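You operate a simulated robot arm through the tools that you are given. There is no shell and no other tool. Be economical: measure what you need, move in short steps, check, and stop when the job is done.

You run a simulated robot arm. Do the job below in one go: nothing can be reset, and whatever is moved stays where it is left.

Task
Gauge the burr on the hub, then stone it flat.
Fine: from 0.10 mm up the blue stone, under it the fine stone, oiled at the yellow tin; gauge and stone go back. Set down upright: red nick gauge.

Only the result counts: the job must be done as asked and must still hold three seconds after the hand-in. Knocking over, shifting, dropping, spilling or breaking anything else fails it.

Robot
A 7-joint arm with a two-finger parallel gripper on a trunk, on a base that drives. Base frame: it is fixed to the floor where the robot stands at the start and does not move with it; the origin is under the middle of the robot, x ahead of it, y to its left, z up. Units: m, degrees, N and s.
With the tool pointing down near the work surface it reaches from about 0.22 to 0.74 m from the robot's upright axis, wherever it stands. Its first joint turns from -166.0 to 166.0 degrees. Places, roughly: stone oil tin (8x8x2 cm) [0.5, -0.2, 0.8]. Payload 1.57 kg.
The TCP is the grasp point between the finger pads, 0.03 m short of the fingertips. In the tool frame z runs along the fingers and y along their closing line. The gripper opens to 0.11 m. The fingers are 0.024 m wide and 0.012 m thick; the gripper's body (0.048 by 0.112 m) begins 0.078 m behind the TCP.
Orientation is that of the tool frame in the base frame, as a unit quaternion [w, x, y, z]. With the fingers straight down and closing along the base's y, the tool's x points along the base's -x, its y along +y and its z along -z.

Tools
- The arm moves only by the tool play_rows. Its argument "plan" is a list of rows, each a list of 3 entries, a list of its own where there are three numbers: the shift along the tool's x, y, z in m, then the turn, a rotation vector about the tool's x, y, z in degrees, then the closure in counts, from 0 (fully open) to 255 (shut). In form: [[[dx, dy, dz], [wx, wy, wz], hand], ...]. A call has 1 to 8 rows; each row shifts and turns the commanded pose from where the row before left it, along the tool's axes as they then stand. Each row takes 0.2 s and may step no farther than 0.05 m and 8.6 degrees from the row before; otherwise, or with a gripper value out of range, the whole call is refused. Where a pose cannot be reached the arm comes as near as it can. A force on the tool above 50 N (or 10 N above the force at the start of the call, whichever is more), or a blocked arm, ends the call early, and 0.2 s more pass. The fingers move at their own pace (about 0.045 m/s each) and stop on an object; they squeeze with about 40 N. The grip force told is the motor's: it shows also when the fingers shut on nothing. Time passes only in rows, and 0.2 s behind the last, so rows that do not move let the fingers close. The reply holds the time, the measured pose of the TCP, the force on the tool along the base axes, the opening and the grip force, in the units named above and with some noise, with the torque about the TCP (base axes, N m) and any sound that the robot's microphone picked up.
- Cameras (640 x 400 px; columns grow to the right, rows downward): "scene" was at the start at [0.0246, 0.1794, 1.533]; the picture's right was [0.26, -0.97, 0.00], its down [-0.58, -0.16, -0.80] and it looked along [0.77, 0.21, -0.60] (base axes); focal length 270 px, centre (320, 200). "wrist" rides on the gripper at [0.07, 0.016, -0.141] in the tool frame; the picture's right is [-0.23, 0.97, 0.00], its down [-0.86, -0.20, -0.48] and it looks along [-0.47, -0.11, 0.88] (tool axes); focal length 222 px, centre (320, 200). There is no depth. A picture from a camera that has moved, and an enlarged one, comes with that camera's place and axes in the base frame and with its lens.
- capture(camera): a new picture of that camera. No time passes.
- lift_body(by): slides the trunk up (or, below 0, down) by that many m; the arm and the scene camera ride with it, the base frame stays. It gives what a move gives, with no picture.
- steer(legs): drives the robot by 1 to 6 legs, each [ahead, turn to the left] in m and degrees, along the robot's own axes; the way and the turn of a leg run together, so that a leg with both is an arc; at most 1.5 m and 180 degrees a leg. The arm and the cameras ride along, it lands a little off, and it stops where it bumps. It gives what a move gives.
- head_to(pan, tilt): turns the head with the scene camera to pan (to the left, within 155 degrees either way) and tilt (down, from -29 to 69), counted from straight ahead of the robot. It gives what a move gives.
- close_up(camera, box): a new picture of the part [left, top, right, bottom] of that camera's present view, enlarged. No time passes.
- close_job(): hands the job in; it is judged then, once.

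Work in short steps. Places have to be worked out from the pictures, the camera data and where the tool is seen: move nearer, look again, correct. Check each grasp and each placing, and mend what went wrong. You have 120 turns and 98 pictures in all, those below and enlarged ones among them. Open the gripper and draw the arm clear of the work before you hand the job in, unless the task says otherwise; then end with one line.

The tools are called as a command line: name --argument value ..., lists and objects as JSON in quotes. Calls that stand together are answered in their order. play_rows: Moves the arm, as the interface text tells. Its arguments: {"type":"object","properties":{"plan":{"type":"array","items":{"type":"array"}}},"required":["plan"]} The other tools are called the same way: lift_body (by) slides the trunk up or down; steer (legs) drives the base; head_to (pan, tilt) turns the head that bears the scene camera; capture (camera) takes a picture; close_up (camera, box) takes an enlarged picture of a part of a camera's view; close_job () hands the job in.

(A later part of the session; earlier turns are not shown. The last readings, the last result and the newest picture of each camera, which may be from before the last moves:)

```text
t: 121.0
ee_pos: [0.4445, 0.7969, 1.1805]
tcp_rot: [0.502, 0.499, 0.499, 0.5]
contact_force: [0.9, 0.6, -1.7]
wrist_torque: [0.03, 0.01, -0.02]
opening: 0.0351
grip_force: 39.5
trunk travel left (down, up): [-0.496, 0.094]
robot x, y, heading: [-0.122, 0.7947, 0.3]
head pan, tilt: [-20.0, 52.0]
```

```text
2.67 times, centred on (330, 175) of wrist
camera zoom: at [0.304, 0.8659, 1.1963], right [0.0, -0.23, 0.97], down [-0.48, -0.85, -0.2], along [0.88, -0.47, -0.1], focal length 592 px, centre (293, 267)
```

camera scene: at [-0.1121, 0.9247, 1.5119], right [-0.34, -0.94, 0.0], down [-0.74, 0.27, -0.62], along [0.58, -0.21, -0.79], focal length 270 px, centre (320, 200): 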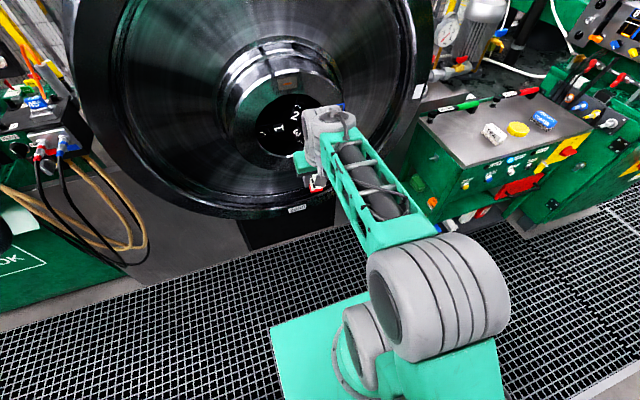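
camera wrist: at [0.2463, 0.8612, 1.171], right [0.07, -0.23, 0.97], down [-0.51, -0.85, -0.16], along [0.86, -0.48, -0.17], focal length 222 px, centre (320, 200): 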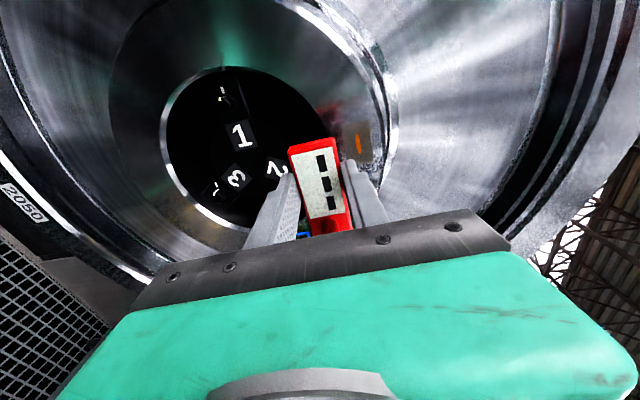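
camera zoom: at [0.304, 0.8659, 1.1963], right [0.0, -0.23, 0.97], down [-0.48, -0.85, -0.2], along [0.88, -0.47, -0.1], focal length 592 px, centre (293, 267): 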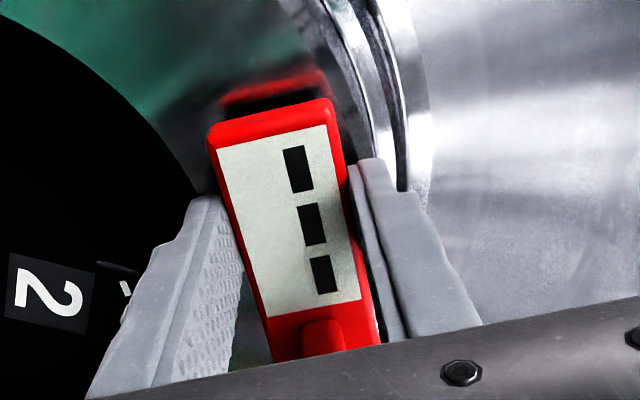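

The gauge's reflection on the face shows a small remaining gap, with a dark underside. I creep on.

play_rows --plan '[[[0, 0, 0.002], [0, 0, 0], 255], [[0, 0, 0.002], [0, 0, 0], 255]]'

play_rows --plan '[[[0, 0, 0.002], [0, 0, 0], 255], [[0, 0, 0], [0, 0, 0], 255]]'

close_up --camera "wrist" --box '[240, 100, 420, 250]'

```text
t: 121.6
ee_pos: [0.4482, 0.7977, 1.1817]
tcp_rot: [0.502, 0.499, 0.499, 0.5]
contact_force: [0.1, 0.4, -2.0]
wrist_torque: [0.04, 0.04, 0.01]
opening: 0.0351
grip_force: 39.2
trunk travel left (down, up): [-0.496, 0.094]
robot x, y, heading: [-0.1205, 0.7949, -0.0]
head pan, tilt: [-20.0, 52.0]
```

```text
t: 122.2
ee_pos: [0.4522, 0.7966, 1.1823]
tcp_rot: [0.501, 0.499, 0.499, 0.501]
contact_force: [-0.4, -0.2, -0.8]
wrist_torque: [0.05, 0.06, 0.01]
opening: 0.035
grip_force: 39.6
trunk travel left (down, up): [-0.496, 0.094]
robot x, y, heading: [-0.1218, 0.7931, 0.3]
head pan, tilt: [-20.0, 52.0]
```

```text
2.67 times, centred on (330, 175) of wrist
camera zoom: at [0.3098, 0.8663, 1.1963], right [0.0, -0.23, 0.97], down [-0.48, -0.85, -0.2], along [0.88, -0.47, -0.1], focal length 592 px, centre (293, 267)
```

zoom: 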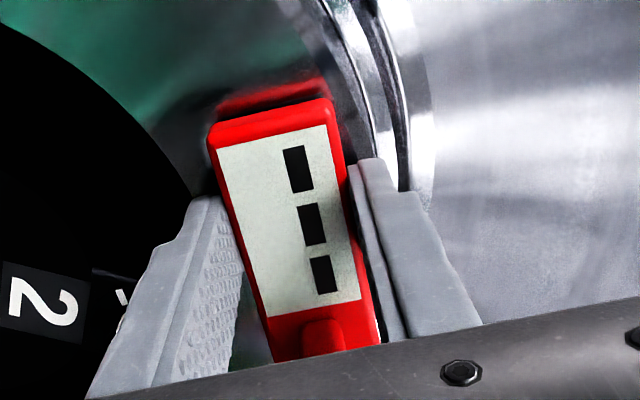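

Nearly touching by the reflection. Two more millimetres at a time.

play_rows --plan '[[[0, 0, 0.002], [0, 0, 0], 255], [[0, 0, 0.001], [0, 0, 0], 255], [[0, 0, 0], [0, 0, 0], 255]]'

play_rows --plan '[[[0, 0, 0.001], [0, 0, 0], 255], [[0, 0, 0], [0, 0, 0], 255]]'

close_up --camera "wrist" --box '[240, 100, 420, 250]'

```text
t: 123.0
ee_pos: [0.4523, 0.798, 1.1819]
tcp_rot: [0.502, 0.499, 0.499, 0.5]
contact_force: [-12.4, 1.0, -4.6]
wrist_torque: [0.13, 0.25, -0.67]
opening: 0.0351
grip_force: 40.0
trunk travel left (down, up): [-0.496, 0.094]
robot x, y, heading: [-0.1232, 0.7951, 0.4]
head pan, tilt: [-20.0, 52.0]
```

```text
t: 123.6
ee_pos: [0.4538, 0.7971, 1.1832]
tcp_rot: [0.502, 0.499, 0.499, 0.5]
contact_force: [-19.4, 1.6, -5.0]
wrist_torque: [0.23, 0.25, -1.07]
opening: 0.0347
grip_force: 40.6
trunk travel left (down, up): [-0.496, 0.094]
robot x, y, heading: [-0.1232, 0.791, 0.3]
head pan, tilt: [-20.0, 52.0]
```

```text
2.67 times, centred on (330, 175) of wrist
camera zoom: at [0.3118, 0.8664, 1.1967], right [0.0, -0.23, 0.97], down [-0.48, -0.85, -0.2], along [0.88, -0.47, -0.1], focal length 592 px, centre (293, 267)
```

zoom: 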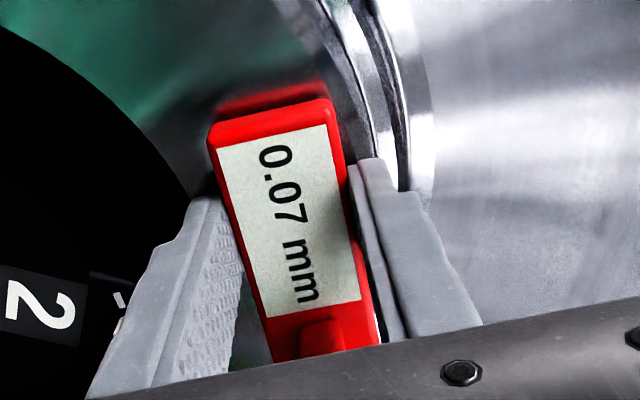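

The gauge reads 0.07 mm, below 0.10, so it's the fine stone, oiled at the yellow tin. I back off, un-pitch the tool, and then return the gauge.

play_rows --plan '[[[0, 0, -0.01], [0, 0, 0], 255], [[0, 0, -0.03], [0, 0, 0], 255], [[0, 0, -0.03], [0, 0, 0], 255], [[0, 0, 0], [5, 0, 0], 255], [[0, 0, 0], [5, 0, 0], 255], [[0, 0, 0], [5, 0, 0], 255], [[0, 0, 0], [5, 0, 0], 255], [[0, 0, 0], [5, 0, 0], 255]]'

play_rows --plan '[[[0, 0, 0], [5, 0, 0], 255], [[0, 0, 0], [5, 0, 0], 255], [[0, 0, 0], [5, 0, 0], 255], [[0, 0, 0], [5, 0, 0], 255], [[0, 0, 0], [5, 0, 0], 255], [[0, 0, 0], [5, 0, 0], 255], [[0, 0, 0], [5, 0, 0], 255], [[0, 0, 0], [5, 0, 0], 255]]'

```text
t: 125.4
ee_pos: [0.3861, 0.7972, 1.1817]
tcp_rot: [0.381, 0.597, 0.596, 0.38]
contact_force: [0.3, 0.0, -0.1]
wrist_torque: [0.02, 0.02, 0.01]
opening: 0.035
grip_force: 39.8
trunk travel left (down, up): [-0.496, 0.094]
robot x, y, heading: [-0.1241, 0.7932, 0.1]
head pan, tilt: [-20.0, 52.0]
```

```text
t: 127.2
ee_pos: [0.3856, 0.7978, 1.1811]
tcp_rot: [0.154, 0.691, 0.689, 0.154]
contact_force: [-0.2, -0.1, -1.7]
wrist_torque: [-0.03, 0.04, -0.01]
opening: 0.035
grip_force: 40.0
trunk travel left (down, up): [-0.496, 0.094]
robot x, y, heading: [-0.1221, 0.794, 0.2]
head pan, tilt: [-20.0, 52.0]
```

Smooth. I finish the un-pitch and roll back to nose-forward.

play_rows --plan '[[[0, 0, 0], [8.4, 0, 0], 255], [[0, 0, 0], [8.4, 0, 0], 255], [[0, 0, 0], [8.4, 0, 0], 255], [[0.0, -0.03, 0], [0, 0, 0], 255], [[0.0, -0.03, 0], [0, 0, -8.2], 255], [[0, 0, 0], [0, 0, -8.2], 255], [[0, 0, 0], [0, 0, -8.2], 255], [[0, 0, 0], [0, 0, -8.2], 255]]'

play_rows --plan '[[[0, 0, 0], [0, 0, -8.2], 255], [[0, 0, 0], [0, 0, -8.2], 255], [[0, 0, 0], [0, 0, -8.2], 255], [[0, 0, 0], [0, 0, -8.2], 255], [[0, 0, 0], [0, 0, -8.2], 255], [[0, 0, 0], [0, 0, -8.2], 255], [[0, 0, 0], [0, 0, -8.0], 255]]'

```text
t: 129.0
ee_pos: [0.3258, 0.7977, 1.1816]
tcp_rot: [0.001, 0.479, 0.878, -0.002]
contact_force: [-0.4, 0.1, -1.5]
wrist_torque: [0.02, 0.03, -0.02]
opening: 0.0353
grip_force: 40.3
trunk travel left (down, up): [-0.496, 0.094]
robot x, y, heading: [-0.1282, 0.7927, 0.1]
head pan, tilt: [-20.0, 52.0]
```

```text
t: 130.6
ee_pos: [0.326, 0.7967, 1.1812]
tcp_rot: [0.0, 0.0, 1.0, -0.001]
contact_force: [0.1, -0.6, -1.7]
wrist_torque: [-0.01, 0.03, -0.02]
opening: 0.0353
grip_force: 40.3
trunk travel left (down, up): [-0.496, 0.094]
robot x, y, heading: [-0.1246, 0.7951, 0.1]
head pan, tilt: [-20.0, 52.0]
```

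Now I drive back to the console: right turn, 0.75 m, left turn, ahead 0.12.

steer --legs '[[0, -90], [0.75, 0], [0, 90], [0.12, 0]]'

lift_body --by -0.037

capture --camera "wrist"

```text
t: 143.0
ee_pos: [0.4656, 0.0602, 1.1822]
tcp_rot: [-0.001, -0.008, 1.0, -0.001]
contact_force: [-0.9, -0.5, -1.0]
wrist_torque: [0.03, 0.03, 0.0]
opening: 0.0352
grip_force: 40.3
trunk travel left (down, up): [-0.496, 0.094]
robot x, y, heading: [0.0182, 0.0468, 1.4]
head pan, tilt: [-20.0, 52.0]
```

```text
t: 143.8
ee_pos: [0.4663, 0.0605, 1.1428]
tcp_rot: [0.001, -0.008, 1.0, -0.001]
contact_force: [-0.6, 0.0, -1.7]
wrist_torque: [0.0, 0.04, -0.03]
opening: 0.0353
grip_force: 40.1
trunk travel left (down, up): [-0.459, 0.131]
robot x, y, heading: [0.0183, 0.0459, 1.2]
head pan, tilt: [-20.0, 52.0]
```

```text
37 pictures are left
camera wrist: at [0.3958, 0.0742, 1.285], right [0.21, 0.98, 0.0], down [0.86, -0.19, 0.48], along [0.47, -0.1, -0.88], focal length 222 px, centre (320, 200)
```

wrist: 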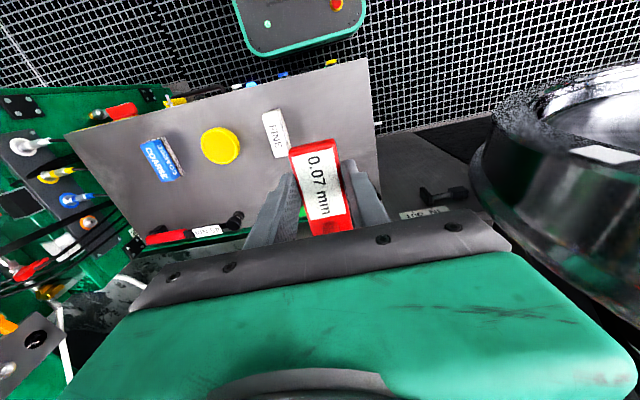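

The reading holds at 0.07 mm. I align over the original spot (0.467, 0.098), fix the 1° yaw, and descend to about 1 cm above rest.

play_rows --plan '[[[0, 0.037, 0.02], [0, 0, 0.9], 255], [[0, 0, 0.045], [0, 0, 0], 255], [[0, 0, 0.045], [0, 0, 0], 255], [[0, 0, 0.045], [0, 0, 0], 255], [[0, 0, 0.045], [0, 0, 0], 255], [[0, 0, 0.045], [0, 0, 0], 255], [[0, 0, 0.045], [0, 0, 0], 255], [[0, 0, 0.008], [0, 0, 0], 255]]'

```text
t: 145.7
ee_pos: [0.4656, 0.0963, 0.8459]
tcp_rot: [0.0, 0.0, 1.0, -0.002]
contact_force: [0.0, 0.1, -1.1]
wrist_torque: [-0.03, 0.06, -0.03]
opening: 0.0352
grip_force: 39.6
trunk travel left (down, up): [-0.459, 0.131]
robot x, y, heading: [0.0158, 0.0449, 1.3]
head pan, tilt: [-20.0, 52.0]
```

play_rows --plan '[[[-0.001, 0.001, 0.005], [0, 0, 0], 255], [[0, 0, 0.003], [0, 0, 0], 255], [[0, 0, 0.0015], [0, 0, 0], 255], [[0, 0, 0.001], [0, 0, 0], 255], [[0, 0, 0], [0, 0, 0], 255]]'

```text
t: 146.8
ee_pos: [0.4666, 0.0971, 0.8355]
tcp_rot: [0.0, 0.0, 1.0, -0.001]
contact_force: [0.2, 0.2, -1.0]
wrist_torque: [0.01, 0.05, 0.0]
opening: 0.0352
grip_force: 40.0
trunk travel left (down, up): [-0.459, 0.131]
robot x, y, heading: [0.0221, 0.0459, 1.2]
head pan, tilt: [-20.0, 52.0]
```

The gauge isn't yet touching; I lower in 0.5 mm steps.

play_rows --plan '[[[0, 0, 0.0006], [0, 0, 0], 255], [[0, 0, 0.0005], [0, 0, 0], 255], [[0, 0, 0], [0, 0, 0], 255]]'

```text
t: 147.7
ee_pos: [0.4654, 0.096, 0.8343]
tcp_rot: [0.0, 0.0, 1.0, -0.001]
contact_force: [-0.2, 0.3, -1.2]
wrist_torque: [0.01, 0.01, -0.01]
opening: 0.0352
grip_force: 40.1
trunk travel left (down, up): [-0.459, 0.131]
robot x, y, heading: [0.0139, 0.0474, 1.3]
head pan, tilt: [-20.0, 52.0]
```

play_rows --plan '[[[0, 0, 0.0006], [0, 0, 0], 255], [[0, 0, 0.0006], [0, 0, 0], 255], [[0, 0, 0], [0, 0, 0], 255]]'

close_up --camera "wrist" --box '[230, 100, 410, 250]'

```text
t: 148.4
ee_pos: [0.4674, 0.0965, 0.8344]
tcp_rot: [0.0, 0.0, 1.0, -0.001]
contact_force: [0.0, -0.2, 0.9]
wrist_torque: [0.04, -0.1, 0.0]
opening: 0.035
grip_force: 39.5
trunk travel left (down, up): [-0.459, 0.131]
robot x, y, heading: [0.0185, 0.0465, 0.9]
head pan, tilt: [-20.0, 52.0]
```

```text
2.67 times, centred on (320, 175) of wrist
camera zoom: at [0.3965, 0.1126, 0.974], right [0.23, 0.97, 0.0], down [0.85, -0.2, 0.48], along [0.47, -0.11, -0.88], focal length 592 px, centre (320, 267)
```

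zoom: 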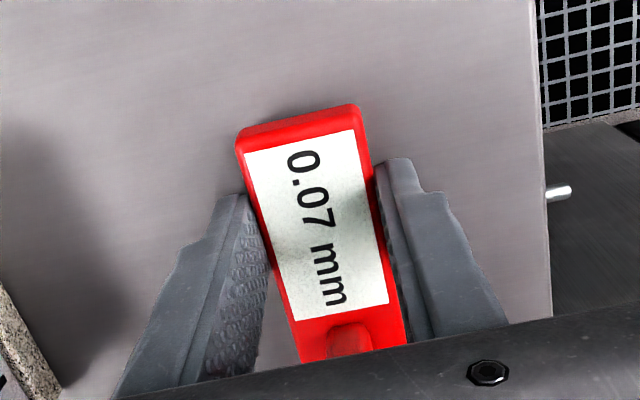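

The force and torque turned: the gauge touches the table. I open and rise straight up.

play_rows --plan '[[[0, 0, 0], [0, 0, 0], 120], [[0, 0, 0], [0, 0, 0], 0], [[0, 0, 0], [0, 0, 0], 0], [[0, 0, 0], [0, 0, 0], 0], [[0, 0, 0], [0, 0, 0], 0], [[0, 0, -0.03], [0, 0, 0], 0], [[0, 0, -0.045], [0, 0, 0], 0], [[0, 0, -0.045], [0, 0, 0], 0]]'

play_rows --plan '[[[0, -0.045, 0], [0, 0, 0], 0], [[0, -0.045, 0], [0, 0, 0], 0], [[0, -0.045, 0], [0, 0, 0], 0]]'

capture --camera "wrist"

head_to --pan 0 --tilt 50

close_up --camera "scene" --box '[270, 150, 450, 280]'

```text
t: 150.2
ee_pos: [0.4667, 0.0962, 0.9529]
tcp_rot: [0.0, 0.0, 1.0, -0.001]
contact_force: [0.7, -0.3, -0.5]
wrist_torque: [0.0, 0.02, 0.01]
opening: 0.1103
grip_force: 0.1
trunk travel left (down, up): [-0.459, 0.131]
robot x, y, heading: [0.0186, 0.0459, 1.3]
head pan, tilt: [-20.0, 52.0]
```

```text
t: 151.1
ee_pos: [0.4675, -0.0391, 0.9529]
tcp_rot: [0.0, 0.0, 1.0, -0.001]
contact_force: [0.4, -0.3, 0.4]
wrist_torque: [-0.01, -0.01, -0.04]
opening: 0.11
grip_force: 0.0
trunk travel left (down, up): [-0.459, 0.131]
robot x, y, heading: [0.0164, 0.0475, 1.2]
head pan, tilt: [-20.0, 52.0]
```

```text
35 pictures are left
camera wrist: at [0.3967, -0.0235, 1.0951], right [0.23, 0.97, 0.0], down [0.86, -0.2, 0.48], along [0.47, -0.11, -0.88], focal length 222 px, centre (320, 200)
```

wrist: 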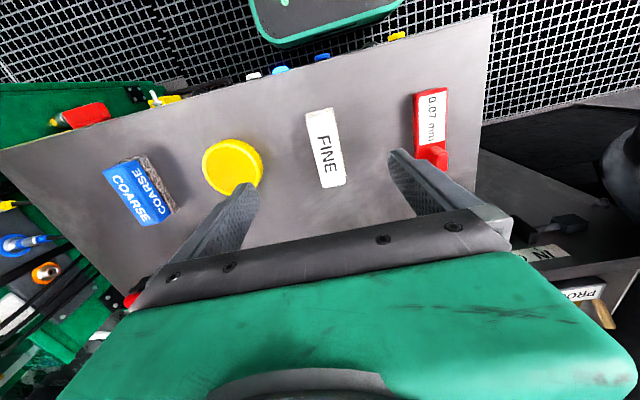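

```text
t: 151.9
ee_pos: [0.4668, -0.0371, 0.9545]
tcp_rot: [0.0, 0.0, 1.0, -0.001]
contact_force: [0.0, 0.8, 0.0]
wrist_torque: [0.02, 0.03, 0.0]
opening: 0.1101
grip_force: 0.0
trunk travel left (down, up): [-0.459, 0.131]
robot x, y, heading: [0.0155, 0.0482, 1.5]
head pan, tilt: [0.0, 50.0]
```

```text
3.08 times, centred on (360, 215) of scene
camera zoom: at [0.0317, 0.2053, 1.5145], right [0.02, -1.0, 0.0], down [-0.77, -0.02, -0.64], along [0.64, 0.01, -0.77], focal length 832 px, centre (197, 154)
```

zoom: 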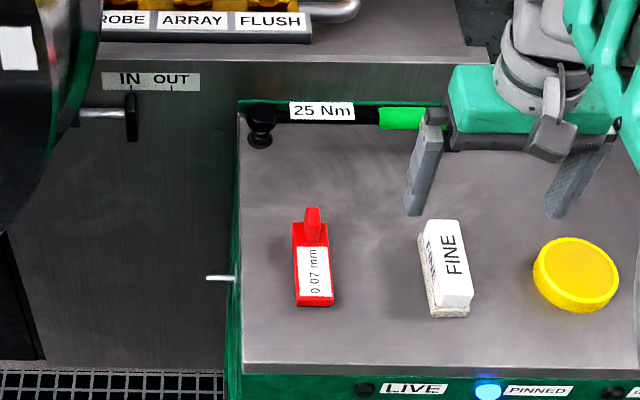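

The gauge stands screen-up at its place. The fine stone: centre ≈(0.475, -0.034), top z≈0.833, yaw ≈ -4°, 35 mm wide and high. I descend so the fingertips stay ~15 mm above its bottom, and grip.

play_rows --plan '[[[-0.008, 0.003, 0], [0, 0, 3.9], 0], [[0, 0, 0.04], [0, 0, 0], 0], [[0, 0, 0.04], [0, 0, 0], 0], [[0, 0, 0.03], [0, 0, 0], 0], [[0, 0, 0], [0, 0, 0], 0]]'

capture --camera "wrist"

```text
t: 153.1
ee_pos: [0.4743, -0.0349, 0.8431]
tcp_rot: [-0.001, 0.035, 0.999, -0.001]
contact_force: [0.2, 0.4, -0.6]
wrist_torque: [-0.01, 0.02, 0.01]
opening: 0.1102
grip_force: 0.1
trunk travel left (down, up): [-0.459, 0.131]
robot x, y, heading: [0.0139, 0.0475, 1.4]
head pan, tilt: [0.0, 50.0]
```

```text
33 pictures are left
camera wrist: at [0.4057, -0.0146, 0.9835], right [0.29, 0.96, 0.0], down [0.84, -0.26, 0.48], along [0.46, -0.14, -0.88], focal length 222 px, centre (320, 200)
```

wrist: 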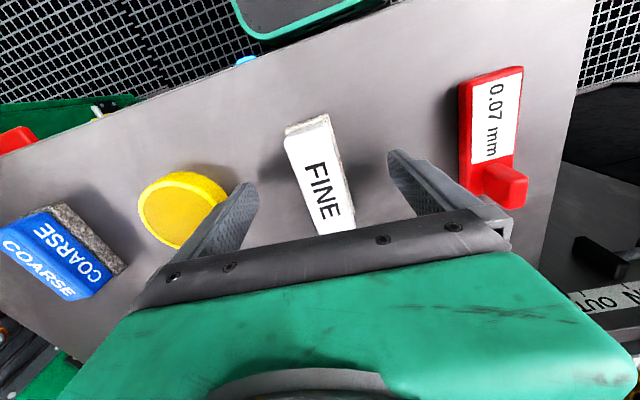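

Fingers straddle the stone, clear of tin and gauge. Close.

play_rows --plan '[[[0, 0, 0], [0, 0, 0], 255], [[0, 0, 0], [0, 0, 0], 255], [[0, 0, 0], [0, 0, 0], 255], [[0, 0, 0], [0, 0, 0], 255], [[0, 0, 0], [0, 0, 0], 255], [[0, 0, 0], [0, 0, 0], 255]]'

play_rows --plan '[[[0, 0, -0.03], [0, 0, 0], 255], [[0, 0, -0.03], [0, 0, 0], 255], [[0, 0, -0.03], [0, 0, 0], 255]]'

capture --camera "wrist"

close_up --camera "scene" --box '[320, 130, 480, 260]'

```text
t: 154.5
ee_pos: [0.4728, -0.0344, 0.8431]
tcp_rot: [-0.001, 0.035, 0.999, 0.0]
contact_force: [-0.5, -0.2, 1.4]
wrist_torque: [0.02, 0.02, -0.06]
opening: 0.0345
grip_force: 28.0
trunk travel left (down, up): [-0.459, 0.131]
robot x, y, heading: [0.018, 0.048, 1.3]
head pan, tilt: [0.0, 50.0]
```

```text
t: 155.3
ee_pos: [0.474, -0.0366, 0.9321]
tcp_rot: [-0.001, 0.033, 0.999, -0.001]
contact_force: [0.5, 0.3, -1.5]
wrist_torque: [0.01, -0.01, 0.01]
opening: 0.0344
grip_force: 40.0
trunk travel left (down, up): [-0.459, 0.131]
robot x, y, heading: [0.0151, 0.0525, 1.1]
head pan, tilt: [0.0, 50.0]
```

```text
32 pictures are left
camera wrist: at [0.4049, -0.0151, 1.074], right [0.29, 0.96, 0.0], down [0.84, -0.26, 0.48], along [0.46, -0.14, -0.88], focal length 222 px, centre (320, 200)
```

wrist: 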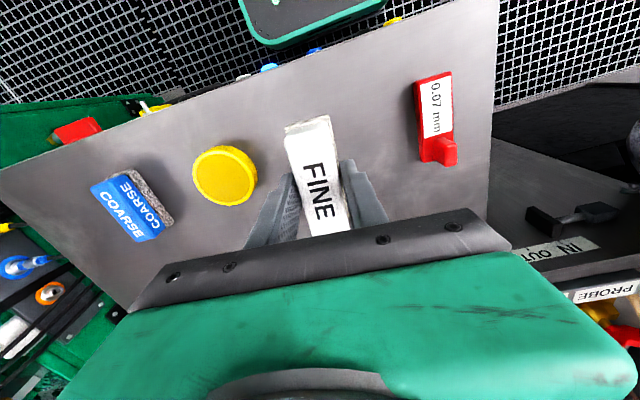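

```text
3.08 times, centred on (400, 195) of scene
camera zoom: at [0.0318, 0.2053, 1.5144], right [0.02, -1.0, 0.0], down [-0.77, -0.02, -0.64], along [0.64, 0.01, -0.77], focal length 832 px, centre (74, 215)
```

zoom: 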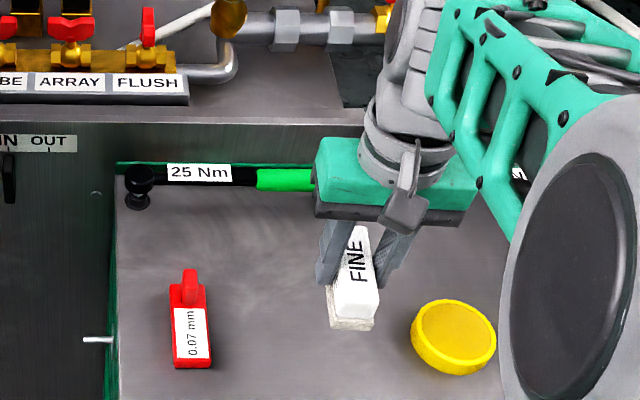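

The stone is held. The tin's centre triangulates to ≈(0.472, -0.158), top z≈0.818. I carry the stone over it and lower to just above.

play_rows --plan '[[[-0.0021, -0.0405, 0], [0, 0, 0], 255], [[-0.0021, -0.0405, 0], [0, 0, 0], 255], [[-0.0021, -0.0405, 0], [0, 0, 0], 255], [[0, 0, 0.03], [0, 0, 0], 255], [[0, 0, 0.025], [0, 0, 0], 255], [[0, 0, 0.005], [0, 0, 0], 255], [[0, 0, 0], [0, 0, 0], 255]]'

close_up --camera "wrist" --box '[200, 80, 440, 250]'

close_up --camera "scene" --box '[340, 150, 500, 280]'

```text
t: 156.9
ee_pos: [0.4724, -0.157, 0.874]
tcp_rot: [0.0, 0.034, 0.999, -0.001]
contact_force: [0.2, 1.3, -1.9]
wrist_torque: [0.0, -0.01, 0.0]
opening: 0.0344
grip_force: 40.7
trunk travel left (down, up): [-0.459, 0.131]
robot x, y, heading: [0.0161, 0.0494, 1.1]
head pan, tilt: [0.0, 50.0]
```

```text
2.35 times, centred on (320, 165) of wrist
camera zoom: at [0.4039, -0.1363, 1.0139], right [0.29, 0.96, 0.0], down [0.84, -0.26, 0.48], along [0.46, -0.14, -0.88], focal length 523 px, centre (320, 282)
```

zoom: 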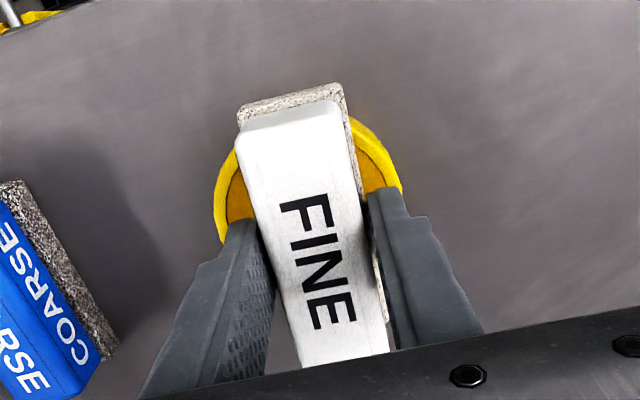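

```text
3.08 times, centred on (420, 215) of scene
camera zoom: at [0.0318, 0.2052, 1.5145], right [0.02, -1.0, 0.0], down [-0.77, -0.02, -0.64], along [0.64, 0.01, -0.77], focal length 832 px, centre (12, 154)
```

zoom: 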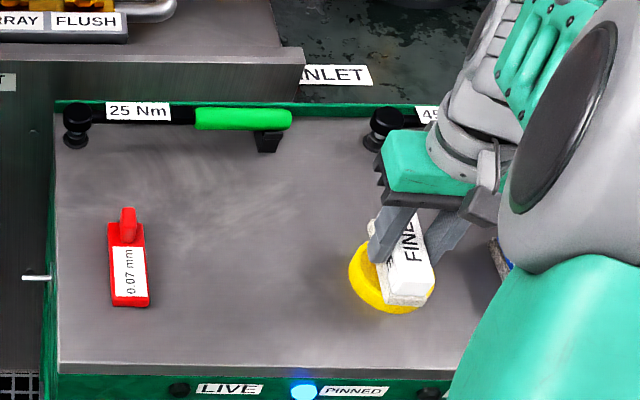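

The stone is centred over the tin. I lower gently until contact.

play_rows --plan '[[[0, 0, 0.006], [0, 0, 0], 255], [[0, 0, 0.002], [0, 0, 0], 255], [[0, 0, 0.001], [0, 0, 0], 255], [[0, 0, 0], [0, 0, 0], 255]]'

play_rows --plan '[[[0, 0, 0.001], [0, 0, 0], 255], [[0, 0, 0.001], [0, 0, 0], 255], [[0, 0, 0], [0, 0, 0], 255]]'

```text
t: 157.9
ee_pos: [0.4724, -0.1566, 0.8639]
tcp_rot: [0.0, 0.034, 0.999, -0.001]
contact_force: [-1.3, 0.5, -1.8]
wrist_torque: [-0.02, -0.01, -0.01]
opening: 0.0348
grip_force: 40.1
trunk travel left (down, up): [-0.459, 0.131]
robot x, y, heading: [0.0148, 0.0471, 1.2]
head pan, tilt: [0.0, 50.0]
```

```text
t: 158.7
ee_pos: [0.4719, -0.1553, 0.8633]
tcp_rot: [0.0, 0.035, 0.999, 0.0]
contact_force: [0.4, -0.6, -1.0]
wrist_torque: [0.0, -0.01, 0.0]
opening: 0.0346
grip_force: 39.7
trunk travel left (down, up): [-0.459, 0.131]
robot x, y, heading: [0.0189, 0.0435, 1.5]
head pan, tilt: [0.0, 50.0]
```

play_rows --plan '[[[0, 0, 0.001], [0, 0, 0], 255], [[0, 0, 0.001], [0, 0, 0], 255], [[0, 0, 0], [0, 0, 0], 255]]'

play_rows --plan '[[[0, 0, 0.001], [0, 0, 0], 255], [[0, 0, 0], [0, 0, 0], 255]]'

```text
t: 159.5
ee_pos: [0.4722, -0.1569, 0.8618]
tcp_rot: [0.001, 0.033, 0.999, -0.002]
contact_force: [-3.1, 1.0, 19.2]
wrist_torque: [0.15, 0.75, -0.02]
opening: 0.0341
grip_force: 39.9
trunk travel left (down, up): [-0.459, 0.131]
robot x, y, heading: [0.0204, 0.0484, 1.1]
head pan, tilt: [0.0, 50.0]
```

```text
t: 160.1
ee_pos: [0.4719, -0.1559, 0.8626]
tcp_rot: [0.003, 0.034, 0.999, -0.002]
contact_force: [-3.2, 0.8, 33.8]
wrist_torque: [0.07, 0.67, -0.07]
opening: 0.0343
grip_force: 40.8
trunk travel left (down, up): [-0.459, 0.131]
robot x, y, heading: [0.0173, 0.0488, 1.2]
head pan, tilt: [0.0, 50.0]
```

Contact with the tin (about 34 N). I ease off slightly, hold about a second to take oil, then lift and look.

play_rows --plan '[[[0, 0, -0.0015], [0, 0, 0], 255], [[0, 0, 0], [0, 0, 0], 255], [[0, 0, 0], [0, 0, 0], 255], [[0, 0, 0], [0, 0, 0], 255], [[0, 0, 0], [0, 0, 0], 255]]'

play_rows --plan '[[[0, 0, -0.01], [0, 0, 0], 255], [[0, 0, -0.03], [0, 0, 0], 255], [[0, 0, -0.04], [0, 0, 0], 255], [[0, 0.04, -0.02], [0, 0, 0], 255], [[0, 0.04, -0.02], [0, 0, 0], 255]]'

close_up --camera "wrist" --box '[100, 80, 420, 260]'

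close_up --camera "scene" --box '[320, 130, 480, 260]'

```text
t: 161.3
ee_pos: [0.4721, -0.1556, 0.8622]
tcp_rot: [0.002, 0.034, 0.999, -0.001]
contact_force: [3.9, -2.1, 26.8]
wrist_torque: [-0.16, -0.48, -0.03]
opening: 0.0344
grip_force: 39.6
trunk travel left (down, up): [-0.459, 0.131]
robot x, y, heading: [0.019, 0.0474, 1.2]
head pan, tilt: [0.0, 50.0]
```

```text
t: 162.5
ee_pos: [0.4757, -0.0758, 0.9807]
tcp_rot: [-0.001, 0.035, 0.999, -0.001]
contact_force: [-0.9, 0.4, -2.1]
wrist_torque: [-0.01, 0.0, -0.01]
opening: 0.0347
grip_force: 40.3
trunk travel left (down, up): [-0.459, 0.131]
robot x, y, heading: [0.016, 0.0501, 1.0]
head pan, tilt: [0.0, 50.0]
```

```text
2.00 times, centred on (260, 170) of wrist
camera zoom: at [0.4081, -0.0563, 1.1224], right [0.29, 0.96, 0.0], down [0.84, -0.26, 0.48], along [0.46, -0.14, -0.88], focal length 444 px, centre (440, 260)
```

zoom: 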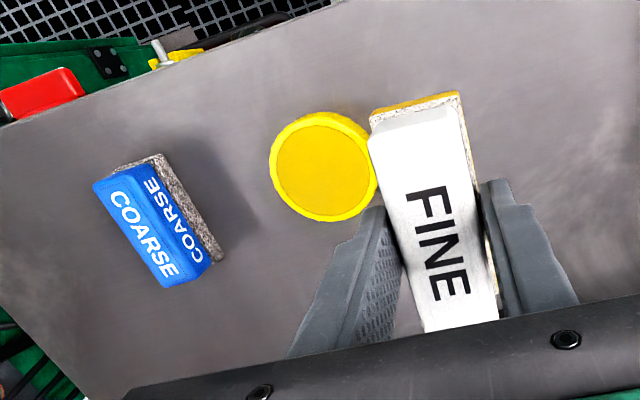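

```text
3.08 times, centred on (400, 195) of scene
camera zoom: at [0.0318, 0.2056, 1.5144], right [0.02, -1.0, 0.0], down [-0.77, -0.02, -0.64], along [0.64, 0.01, -0.77], focal length 832 px, centre (74, 215)
```

zoom: 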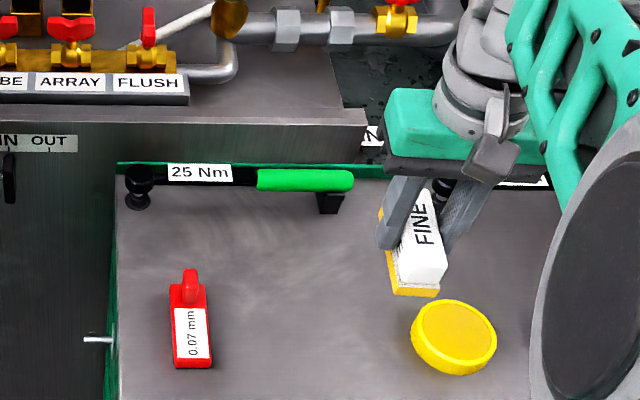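

The stone's base is now oil-yellow and the tin hasn't moved. I raise and centre the arm, then drive back in front of the hub.

play_rows --plan '[[[0, 0, -0.035], [0, 0, -3.9], 255], [[0, 0.025, -0.035], [0, 0, 0], 255], [[0, 0.025, -0.035], [0, 0, 0], 255], [[0, 0.025, -0.035], [0, 0, 0], 255], [[0, 0.025, -0.025], [0, 0, 0], 255], [[0, 0.02, -0.0], [0, 0, 0], 255]]'

steer --legs '[[-0.14, 0], [0, 88.8], [0.745, 0], [0, -90]]'

lift_body --by 0.037

```text
t: 163.9
ee_pos: [0.4768, 0.0448, 1.1477]
tcp_rot: [0.0, 0.0, 1.0, -0.001]
contact_force: [-0.3, 0.1, -1.6]
wrist_torque: [0.0, 0.01, 0.0]
opening: 0.0345
grip_force: 40.1
trunk travel left (down, up): [-0.459, 0.131]
robot x, y, heading: [0.0171, 0.0484, 1.4]
head pan, tilt: [0.0, 50.0]
```

```text
t: 176.5
ee_pos: [0.3398, 0.7777, 1.1446]
tcp_rot: [0.001, 0.014, 1.0, -0.001]
contact_force: [0.1, -0.9, -2.2]
wrist_torque: [0.0, 0.03, 0.02]
opening: 0.0346
grip_force: 39.7
trunk travel left (down, up): [-0.459, 0.131]
robot x, y, heading: [-0.1187, 0.7947, -0.7]
head pan, tilt: [0.0, 50.0]
```

```text
t: 177.3
ee_pos: [0.3398, 0.7767, 1.1829]
tcp_rot: [0.0, 0.015, 1.0, -0.001]
contact_force: [-0.5, 0.2, -1.4]
wrist_torque: [0.04, 0.01, -0.02]
opening: 0.0345
grip_force: 39.9
trunk travel left (down, up): [-0.496, 0.094]
robot x, y, heading: [-0.1214, 0.7965, -0.4]
head pan, tilt: [0.0, 50.0]
```

Good position. I roll the hand +88.3° and bring it to the stand-off used before.

play_rows --plan '[[[0, 0.015, 0], [0, 0, 8.4], 255], [[0, 0, 0], [0, 0, 8.4], 255], [[0, 0, 0], [0, 0, 8.4], 255], [[0, 0, 0], [0, 0, 8.4], 255], [[0, 0, 0], [0, 0, 8.4], 255], [[0, 0, 0], [0, 0, 8.4], 255], [[0, 0, 0], [0, 0, 8.4], 255], [[0, 0, 0], [0, 0, 8.4], 255]]'

play_rows --plan '[[[0, 0, 0], [0, 0, 8.4], 255], [[0, 0, 0], [0, 0, 8.4], 255], [[0, 0, 0], [0, 0, 4.3], 255], [[0, 0.025, 0], [0, 0, 0], 255], [[0, 0.02, 0], [0, 0, 0], 255], [[0, 0, 0], [-5, 0, 0], 255], [[0, 0, 0], [-5, 0, 0], 255], [[0, 0, 0], [-5, 0, 0], 255]]'

```text
t: 179.1
ee_pos: [0.3397, 0.7914, 1.1833]
tcp_rot: [0.0, 0.566, 0.824, -0.001]
contact_force: [-0.5, -0.4, -1.3]
wrist_torque: [0.01, 0.01, 0.0]
opening: 0.0346
grip_force: 39.9
trunk travel left (down, up): [-0.496, 0.094]
robot x, y, heading: [-0.1187, 0.7932, -0.2]
head pan, tilt: [0.0, 50.0]
```

```text
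t: 180.9
ee_pos: [0.3851, 0.7923, 1.1841]
tcp_rot: [0.094, 0.701, 0.701, 0.093]
contact_force: [1.5, -0.6, -2.6]
wrist_torque: [0.02, 0.05, 0.02]
opening: 0.0344
grip_force: 40.0
trunk travel left (down, up): [-0.496, 0.094]
robot x, y, heading: [-0.1176, 0.7905, -0.4]
head pan, tilt: [0.0, 50.0]
```

Pitching goes well; I continue in 5° steps to 90°.

play_rows --plan '[[[0, 0, 0], [-5, 0, 0], 255], [[0, 0, 0], [-5, 0, 0], 255], [[0, 0, 0], [-5, 0, 0], 255], [[0, 0, 0], [-5, 0, 0], 255], [[0, 0, 0], [-5, 0, 0], 255], [[0, 0, 0], [-5, 0, 0], 255], [[0, 0, 0], [-5, 0, 0], 255]]'

play_rows --plan '[[[0, 0, 0], [-5, 0, 0], 255], [[0, 0, 0], [-5, 0, 0], 255], [[0, 0, 0], [-5, 0, 0], 255], [[0, 0, 0], [-5, 0, 0], 255], [[0, 0, 0], [-5, 0, 0], 255], [[0, 0, 0], [-5, 0, 0], 255], [[0, 0, 0], [-5, 0, 0], 255], [[0, 0, 0], [-5, 0, 0], 255]]'

```text
t: 182.5
ee_pos: [0.4001, 0.8336, 1.3458]
tcp_rot: [0.3, 0.642, 0.641, 0.295]
contact_force: [-0.6, 0.4, -2.4]
wrist_torque: [-0.04, 0.0, -0.02]
opening: 0.0345
grip_force: 39.9
out of reach, approached as far as the arm can: row 2, 3, 4, 5, 6, 7
trunk travel left (down, up): [-0.496, 0.094]
robot x, y, heading: [-0.1203, 0.79, -0.5]
head pan, tilt: [0.0, 50.0]
```

```text
t: 184.1
ee_pos: [0.4802, 0.9349, 1.3481]
tcp_rot: [0.449, 0.528, 0.599, 0.401]
contact_force: [0.8, 0.5, -2.0]
wrist_torque: [0.01, 0.05, -0.02]
opening: 0.0343
grip_force: 40.0
out of reach, approached as far as the arm can: row 1, 2, 3, 4, 5
trunk travel left (down, up): [-0.496, 0.094]
robot x, y, heading: [-0.1196, 0.7944, -0.6]
head pan, tilt: [0.0, 50.0]
stopped in row 8: the arm was blocked; the commanded pose is now the measured one
```

The arm took another posture and wandered to (0.48, 0.935, 1.35), still free of contact. I back away from the wheel first, then go toward the stand-off at this near-horizontal pitch.

play_rows --plan '[[[0.0016, -0.011, -0.038], [0, 0, 0], 255], [[0.0016, -0.011, -0.038], [0, 0, 0], 255], [[0.0008, -0.005, -0.019], [0, 0, 0], 255]]'

capture --camera "wrist"

capture --camera "scene"

```text
t: 184.9
ee_pos: [0.3755, 0.9299, 1.3563]
tcp_rot: [0.452, 0.529, 0.592, 0.407]
contact_force: [-0.1, -0.2, -1.8]
wrist_torque: [-0.01, 0.01, 0.03]
opening: 0.0345
grip_force: 39.9
trunk travel left (down, up): [-0.496, 0.094]
robot x, y, heading: [-0.1195, 0.7901, -0.5]
head pan, tilt: [0.0, 50.0]
```

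```text
26 pictures are left
camera wrist: at [0.2409, 0.9991, 1.4009], right [0.26, -0.12, 0.96], down [-0.49, -0.87, 0.02], along [0.83, -0.47, -0.28], focal length 222 px, centre (320, 200)
```

wrist: 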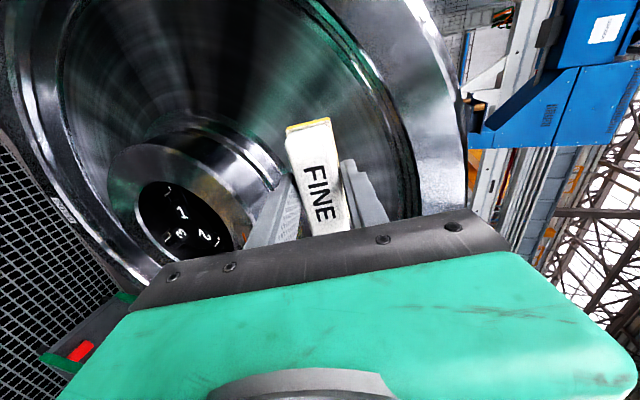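

```text
25 pictures are left
camera scene: at [-0.1013, 0.9503, 1.5499], right [-0.01, -1.0, 0.0], down [-0.77, 0.01, -0.64], along [0.64, -0.01, -0.77], focal length 270 px, centre (320, 200)
```

scene: 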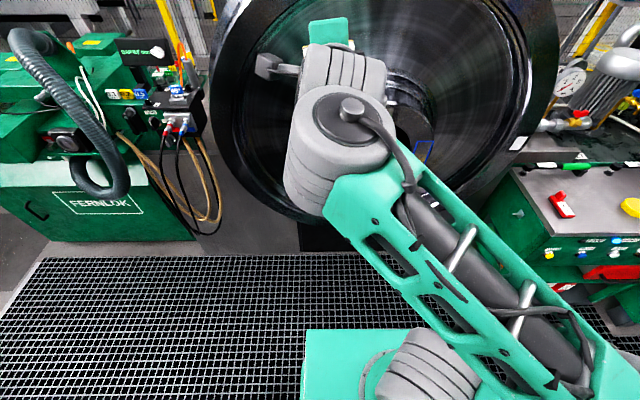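

play_rows --plan '[[[-0.019, -0.0302, 0.0092], [0, 0, 0], 255], [[-0.019, -0.0302, 0.0092], [0, 0, 0], 255], [[-0.019, -0.0302, 0.0092], [0, 0, 0], 255], [[-0.019, -0.0302, 0.0092], [0, 0, 0], 255], [[-0.019, -0.0302, 0.0092], [0, 0, 0], 255], [[-0.019, -0.0302, 0.0092], [0, 0, 0], 255]]'

```text
t: 185.7
ee_pos: [0.3574, 0.9692, 1.2698]
tcp_rot: [0.405, 0.461, 0.652, 0.445]
contact_force: [-0.5, 0.1, -2.8]
wrist_torque: [-0.02, 0.03, 0.0]
opening: 0.0344
grip_force: 39.9
trunk travel left (down, up): [-0.496, 0.094]
robot x, y, heading: [-0.1212, 0.7931, -0.3]
head pan, tilt: [0.0, 50.0]
stopped in row 3: the arm was blocked; the commanded pose is now the measured one
```

It slips between arm postures when moved down. In this posture horizontal pitch works higher up, so I restore that height, finish squaring the tool there, and then use the trunk to lower everything rigidly.

play_rows --plan '[[[-0.018, 0.027, -0.005], [0, 0, 0], 255], [[-0.018, 0.027, -0.005], [0, 0, 0], 255], [[-0.018, 0.027, -0.005], [0, 0, 0], 255], [[0, 0, 0], [-5.1, -4.4, 2.9], 255], [[0, 0, 0], [-5.1, -4.4, 2.9], 255], [[0, 0, 0], [-5.1, -4.4, 2.9], 255]]'

```text
t: 186.4
ee_pos: [0.3297, 1.0158, 1.3413]
tcp_rot: [0.362, 0.396, 0.688, 0.489]
contact_force: [0.5, -0.1, -1.4]
wrist_torque: [-0.01, 0.04, 0.04]
opening: 0.0342
grip_force: 39.6
trunk travel left (down, up): [-0.496, 0.094]
robot x, y, heading: [-0.1183, 0.7932, -0.4]
head pan, tilt: [0.0, 50.0]
stopped in row 3: the arm was blocked; the commanded pose is now the measured one
```

It keeps swinging left. I return to tool-down and reproduce the sequence that led to the good posture (nose-up pitch attempt first, then roll and pitch).

play_rows --plan '[[[0, 0, 0], [8.2, 0, 0], 255], [[0, 0, 0], [8.2, 0, 0], 255], [[0, 0, 0], [8.2, 0, 0], 255], [[0, 0, 0], [8.2, 0, 0], 255], [[0, 0, 0], [8.2, 0, 0], 255], [[0, 0, 0], [8.2, 0, 0], 255], [[0, 0, 0], [8.2, 0, 0], 255], [[0, 0, 0], [8.2, 0, 0], 255]]'

```text
t: 188.2
ee_pos: [0.3301, 1.0155, 1.3203]
tcp_rot: [0.164, 0.512, 0.828, 0.158]
contact_force: [0.4, 0.9, -2.9]
wrist_torque: [-0.03, 0.03, 0.01]
opening: 0.0343
grip_force: 39.2
out of reach, approached as far as the arm can: row 6, 7, 8
trunk travel left (down, up): [-0.496, 0.094]
robot x, y, heading: [-0.1204, 0.7936, -0.6]
head pan, tilt: [0.0, 50.0]
```

play_rows --plan '[[[-0.0113, -0.0213, 0.0283], [0, 0, 0], 255], [[-0.0113, -0.0213, 0.0283], [0, 0, 0], 255], [[-0.0113, -0.0213, 0.0283], [0, 0, 0], 255], [[0, 0, 0], [8.2, 0, 0], 255], [[0, 0, 0], [8.2, 0, 0], 255], [[0, 0, 0], [8.2, 0, 0], 255], [[0, 0, 0], [0, 0, 0], 255]]'

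```text
t: 189.8
ee_pos: [0.32, 0.9575, 1.1778]
tcp_rot: [0.05, 0.535, 0.843, -0.022]
contact_force: [0.3, -0.3, -1.6]
wrist_torque: [-0.02, 0.01, -0.01]
opening: 0.0344
grip_force: 40.0
out of reach, approached as far as the arm can: row 6
trunk travel left (down, up): [-0.496, 0.094]
robot x, y, heading: [-0.1217, 0.7908, -0.8]
head pan, tilt: [0.0, 50.0]
```

play_rows --plan '[[[0, 0, 0], [0.9, 6.2, 0], 255], [[0, 0, 0], [0, 0, -8.1], 255], [[0, 0, 0], [0, 0, -8.1], 255], [[0, 0, 0], [0, 0, -8.1], 255], [[0, 0, 0], [0, 0, -8.1], 255], [[0, 0, 0], [0, 0, -8.1], 255], [[0, 0, 0], [0, 0, -8.1], 255], [[0, 0, 0], [0, 0, -8.1], 255]]'

play_rows --plan '[[[0, 0, 0], [0, 0, -8.1], 255], [[0, -0.042, 0], [0, 0, 0], 255], [[-0.01, -0.042, 0], [0, 0, 0], 255], [[-0.02, -0.042, 0], [0, 0, 0], 255], [[-0.025, -0.04, 0], [0, 0, 0], 255]]'

lift_body --by -0.037

```text
t: 191.6
ee_pos: [0.3186, 0.9556, 1.1807]
tcp_rot: [0.002, 0.068, 0.998, -0.001]
contact_force: [0.4, 0.0, -2.3]
wrist_torque: [0.01, 0.01, -0.03]
opening: 0.0343
grip_force: 40.0
trunk travel left (down, up): [-0.496, 0.094]
robot x, y, heading: [-0.1194, 0.7942, -0.6]
head pan, tilt: [0.0, 50.0]
```

```text
t: 192.8
ee_pos: [0.3762, 0.7889, 1.1803]
tcp_rot: [0.002, -0.001, 1.0, 0.0]
contact_force: [0.7, -0.6, -2.3]
wrist_torque: [0.02, 0.02, 0.01]
opening: 0.0346
grip_force: 40.3
trunk travel left (down, up): [-0.496, 0.094]
robot x, y, heading: [-0.121, 0.7958, -0.5]
head pan, tilt: [0.0, 50.0]
```

```text
t: 193.6
ee_pos: [0.3755, 0.7904, 1.143]
tcp_rot: [0.002, -0.001, 1.0, 0.0]
contact_force: [0.0, 0.6, -1.9]
wrist_torque: [-0.02, -0.04, -0.03]
opening: 0.0345
grip_force: 40.4
trunk travel left (down, up): [-0.459, 0.131]
robot x, y, heading: [-0.1191, 0.7923, -0.6]
head pan, tilt: [0.0, 50.0]
```

Now I repeat the earlier "sag" manoeuvre: rise to 1.17, pitch attempts about tool y, and come back.

play_rows --plan '[[[0.005, 0, -0.029], [0, 0, 0], 255], [[0, 0, 0], [0, 0, 0], 255], [[0, 0, 0], [0, -8.2, 0], 255], [[0, 0, 0], [0, -8.2, 0], 255], [[0, 0, 0], [0, -8.2, 0], 255], [[0, 0, 0], [0, -8.2, 0], 255], [[0, 0, 0], [0, -8.2, 0], 255], [[0, 0, 0], [0, -8.2, 0], 255]]'

```text
t: 195.4
ee_pos: [0.3709, 0.7907, 1.1712]
tcp_rot: [0.418, -0.002, 0.908, 0.001]
contact_force: [0.4, 0.1, -1.8]
wrist_torque: [0.0, 0.04, -0.02]
opening: 0.0344
grip_force: 39.6
trunk travel left (down, up): [-0.459, 0.131]
robot x, y, heading: [-0.1176, 0.7966, -0.4]
head pan, tilt: [0.0, 50.0]
```

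This time the direct pitch works smoothly (49°). I keep going in smaller steps.

play_rows --plan '[[[0, 0, 0], [0, -5, 0], 255], [[0, 0, 0], [0, -5, 0], 255], [[0, 0, 0], [0, -5, 0], 255], [[0, 0, 0], [0, -5, 0], 255]]'

```text
t: 196.6
ee_pos: [0.3798, 0.7915, 1.108]
tcp_rot: [0.513, -0.002, 0.859, 0.003]
contact_force: [-0.2, 0.0, -2.4]
wrist_torque: [-0.01, 0.04, -0.03]
opening: 0.0346
grip_force: 39.7
trunk travel left (down, up): [-0.459, 0.131]
robot x, y, heading: [-0.1187, 0.7928, -0.5]
head pan, tilt: [0.0, 50.0]
stopped in row 4: the arm was blocked; the commanded pose is now the measured one
```

A sag to z=1.108 at 62°, as in the earlier successful run. I continue.

play_rows --plan '[[[0, 0, 0], [0, -5, 0], 255], [[0, 0, 0], [0, -5, 0], 255], [[0, 0, 0], [0, -5, 0], 255], [[0, 0, 0], [0, -5, 0], 255], [[0, 0, 0], [0, -5, 0], 255]]'

```text
t: 197.8
ee_pos: [0.3814, 0.7904, 1.1141]
tcp_rot: [0.691, 0.0, 0.722, 0.003]
contact_force: [0.0, 0.3, -1.5]
wrist_torque: [-0.03, 0.06, 0.0]
opening: 0.0344
grip_force: 40.0
trunk travel left (down, up): [-0.459, 0.131]
robot x, y, heading: [-0.1218, 0.7963, -0.4]
head pan, tilt: [0.0, 50.0]
```

87° reached. I raise the trunk 0.068 to bring the TCP to burr height, then roll 90° about the tool axis so the stone lies tangentially.

lift_body --by 0.068

play_rows --plan '[[[0, 0, 0.02], [0, -2.5, 0], 255], [[0, 0, 0], [0, 0, 6], 255], [[0, 0, 0], [0, 0, 6], 255], [[0, 0, 0], [0, 0, 6], 255], [[0, 0, 0], [0, 0, 6], 255], [[0, 0, 0], [0, 0, 6], 255], [[0, 0, 0], [0, 0, 6], 255], [[0, 0, 0], [0, 0, 6], 255]]'

```text
t: 198.8
ee_pos: [0.3806, 0.7905, 1.1811]
tcp_rot: [0.689, 0.0, 0.725, 0.003]
contact_force: [0.6, -0.3, -1.7]
wrist_torque: [0.05, 0.04, 0.0]
opening: 0.0344
grip_force: 40.7
trunk travel left (down, up): [-0.527, 0.063]
robot x, y, heading: [-0.1207, 0.7936, -0.6]
head pan, tilt: [0.0, 50.0]
```

```text
t: 200.7
ee_pos: [0.4009, 0.7923, 1.1797]
tcp_rot: [0.657, 0.254, 0.662, 0.256]
contact_force: [-0.6, -0.2, -1.5]
wrist_torque: [0.0, 0.03, -0.03]
opening: 0.0346
grip_force: 40.0
trunk travel left (down, up): [-0.527, 0.063]
robot x, y, heading: [-0.1225, 0.7961, -0.7]
head pan, tilt: [0.0, 50.0]
```

Rolling works, and position holds. 48° more.

play_rows --plan '[[[0, 0, 0], [0, 0, 6], 255], [[0, 0, 0], [0, 0, 6], 255], [[0, 0, 0], [0, 0, 6], 255], [[0, 0, 0], [0, 0, 6], 255], [[0, 0, 0], [0, 0, 6], 255], [[0, 0, 0], [0, 0, 6], 255], [[0, 0, 0], [0, 0, 6], 255], [[0, 0, 0], [0, 0, 5.5], 255]]'

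capture --camera "wrist"

```text
t: 202.4
ee_pos: [0.4006, 0.7915, 1.1801]
tcp_rot: [0.498, 0.5, 0.503, 0.499]
contact_force: [-1.0, -0.3, -3.0]
wrist_torque: [0.01, 0.05, -0.03]
opening: 0.0343
grip_force: 40.1
trunk travel left (down, up): [-0.527, 0.063]
robot x, y, heading: [-0.1189, 0.7936, -0.4]
head pan, tilt: [0.0, 50.0]
```

```text
24 pictures are left
camera wrist: at [0.2584, 0.8598, 1.1967], right [0.01, -0.22, 0.97], down [-0.48, -0.86, -0.19], along [0.88, -0.46, -0.11], focal length 222 px, centre (320, 200)
```

wrist: 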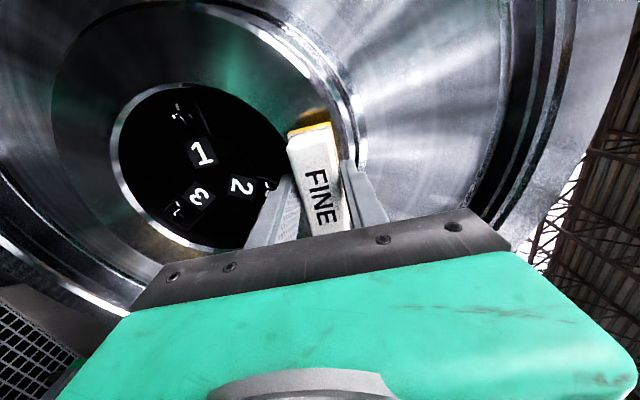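

Square to the face. I advance to x≈0.438 and then creep to contact.

play_rows --plan '[[[0, 0, 0.02], [0, 0, 0], 255], [[0, 0, 0.014], [0, 0, 0], 255], [[0, 0, 0.004], [0, 0, 0], 255], [[0, 0, 0], [0, 0, 0], 255]]'

play_rows --plan '[[[0, 0, 0.002], [0, 0, 0], 255], [[0, 0, 0.002], [0, 0, 0], 255], [[0, 0, 0], [0, 0, 0], 255]]'

```text
t: 203.4
ee_pos: [0.4384, 0.7925, 1.1799]
tcp_rot: [0.498, 0.499, 0.504, 0.499]
contact_force: [-0.9, 0.1, -2.4]
wrist_torque: [0.04, 0.07, -0.01]
opening: 0.0342
grip_force: 39.7
trunk travel left (down, up): [-0.527, 0.063]
robot x, y, heading: [-0.1189, 0.7943, -0.5]
head pan, tilt: [0.0, 50.0]
```

```text
t: 204.2
ee_pos: [0.4432, 0.7911, 1.18]
tcp_rot: [0.498, 0.5, 0.504, 0.498]
contact_force: [-1.8, 0.1, -2.5]
wrist_torque: [0.0, 0.0, 0.12]
opening: 0.0346
grip_force: 39.8
trunk travel left (down, up): [-0.527, 0.063]
robot x, y, heading: [-0.1208, 0.7928, -0.6]
head pan, tilt: [0.0, 50.0]
```

First touch. I press ~1.5 mm further to get a moderate force, then check.

play_rows --plan '[[[0, 0, 0.001], [0, 0, 0], 255], [[0, 0, 0.0005], [0, 0, 0], 255], [[0, 0, 0], [0, 0, 0], 255]]'

```text
t: 205.1
ee_pos: [0.4431, 0.7922, 1.1803]
tcp_rot: [0.498, 0.5, 0.505, 0.497]
contact_force: [-13.4, -0.5, -5.5]
wrist_torque: [-0.13, -0.04, 0.52]
opening: 0.0344
grip_force: 39.9
trunk travel left (down, up): [-0.527, 0.063]
robot x, y, heading: [-0.1208, 0.7963, -0.6]
head pan, tilt: [0.0, 50.0]
```

Contact is biased to the +y end of the stone; I trim yaw by 0.4° and see whether the pressure centres.

play_rows --plan '[[[0, 0, 0], [0, 0.4, 0], 255], [[0, 0, 0.0005], [0, 0, 0], 255], [[0, 0, 0], [0, 0, 0], 255]]'

```text
t: 205.8
ee_pos: [0.4419, 0.7921, 1.1796]
tcp_rot: [0.496, 0.498, 0.506, 0.501]
contact_force: [-16.1, -1.0, -7.6]
wrist_torque: [0.26, -0.04, -0.77]
opening: 0.0344
grip_force: 40.0
trunk travel left (down, up): [-0.527, 0.063]
robot x, y, heading: [-0.1176, 0.793, -0.4]
head pan, tilt: [0.0, 50.0]
```

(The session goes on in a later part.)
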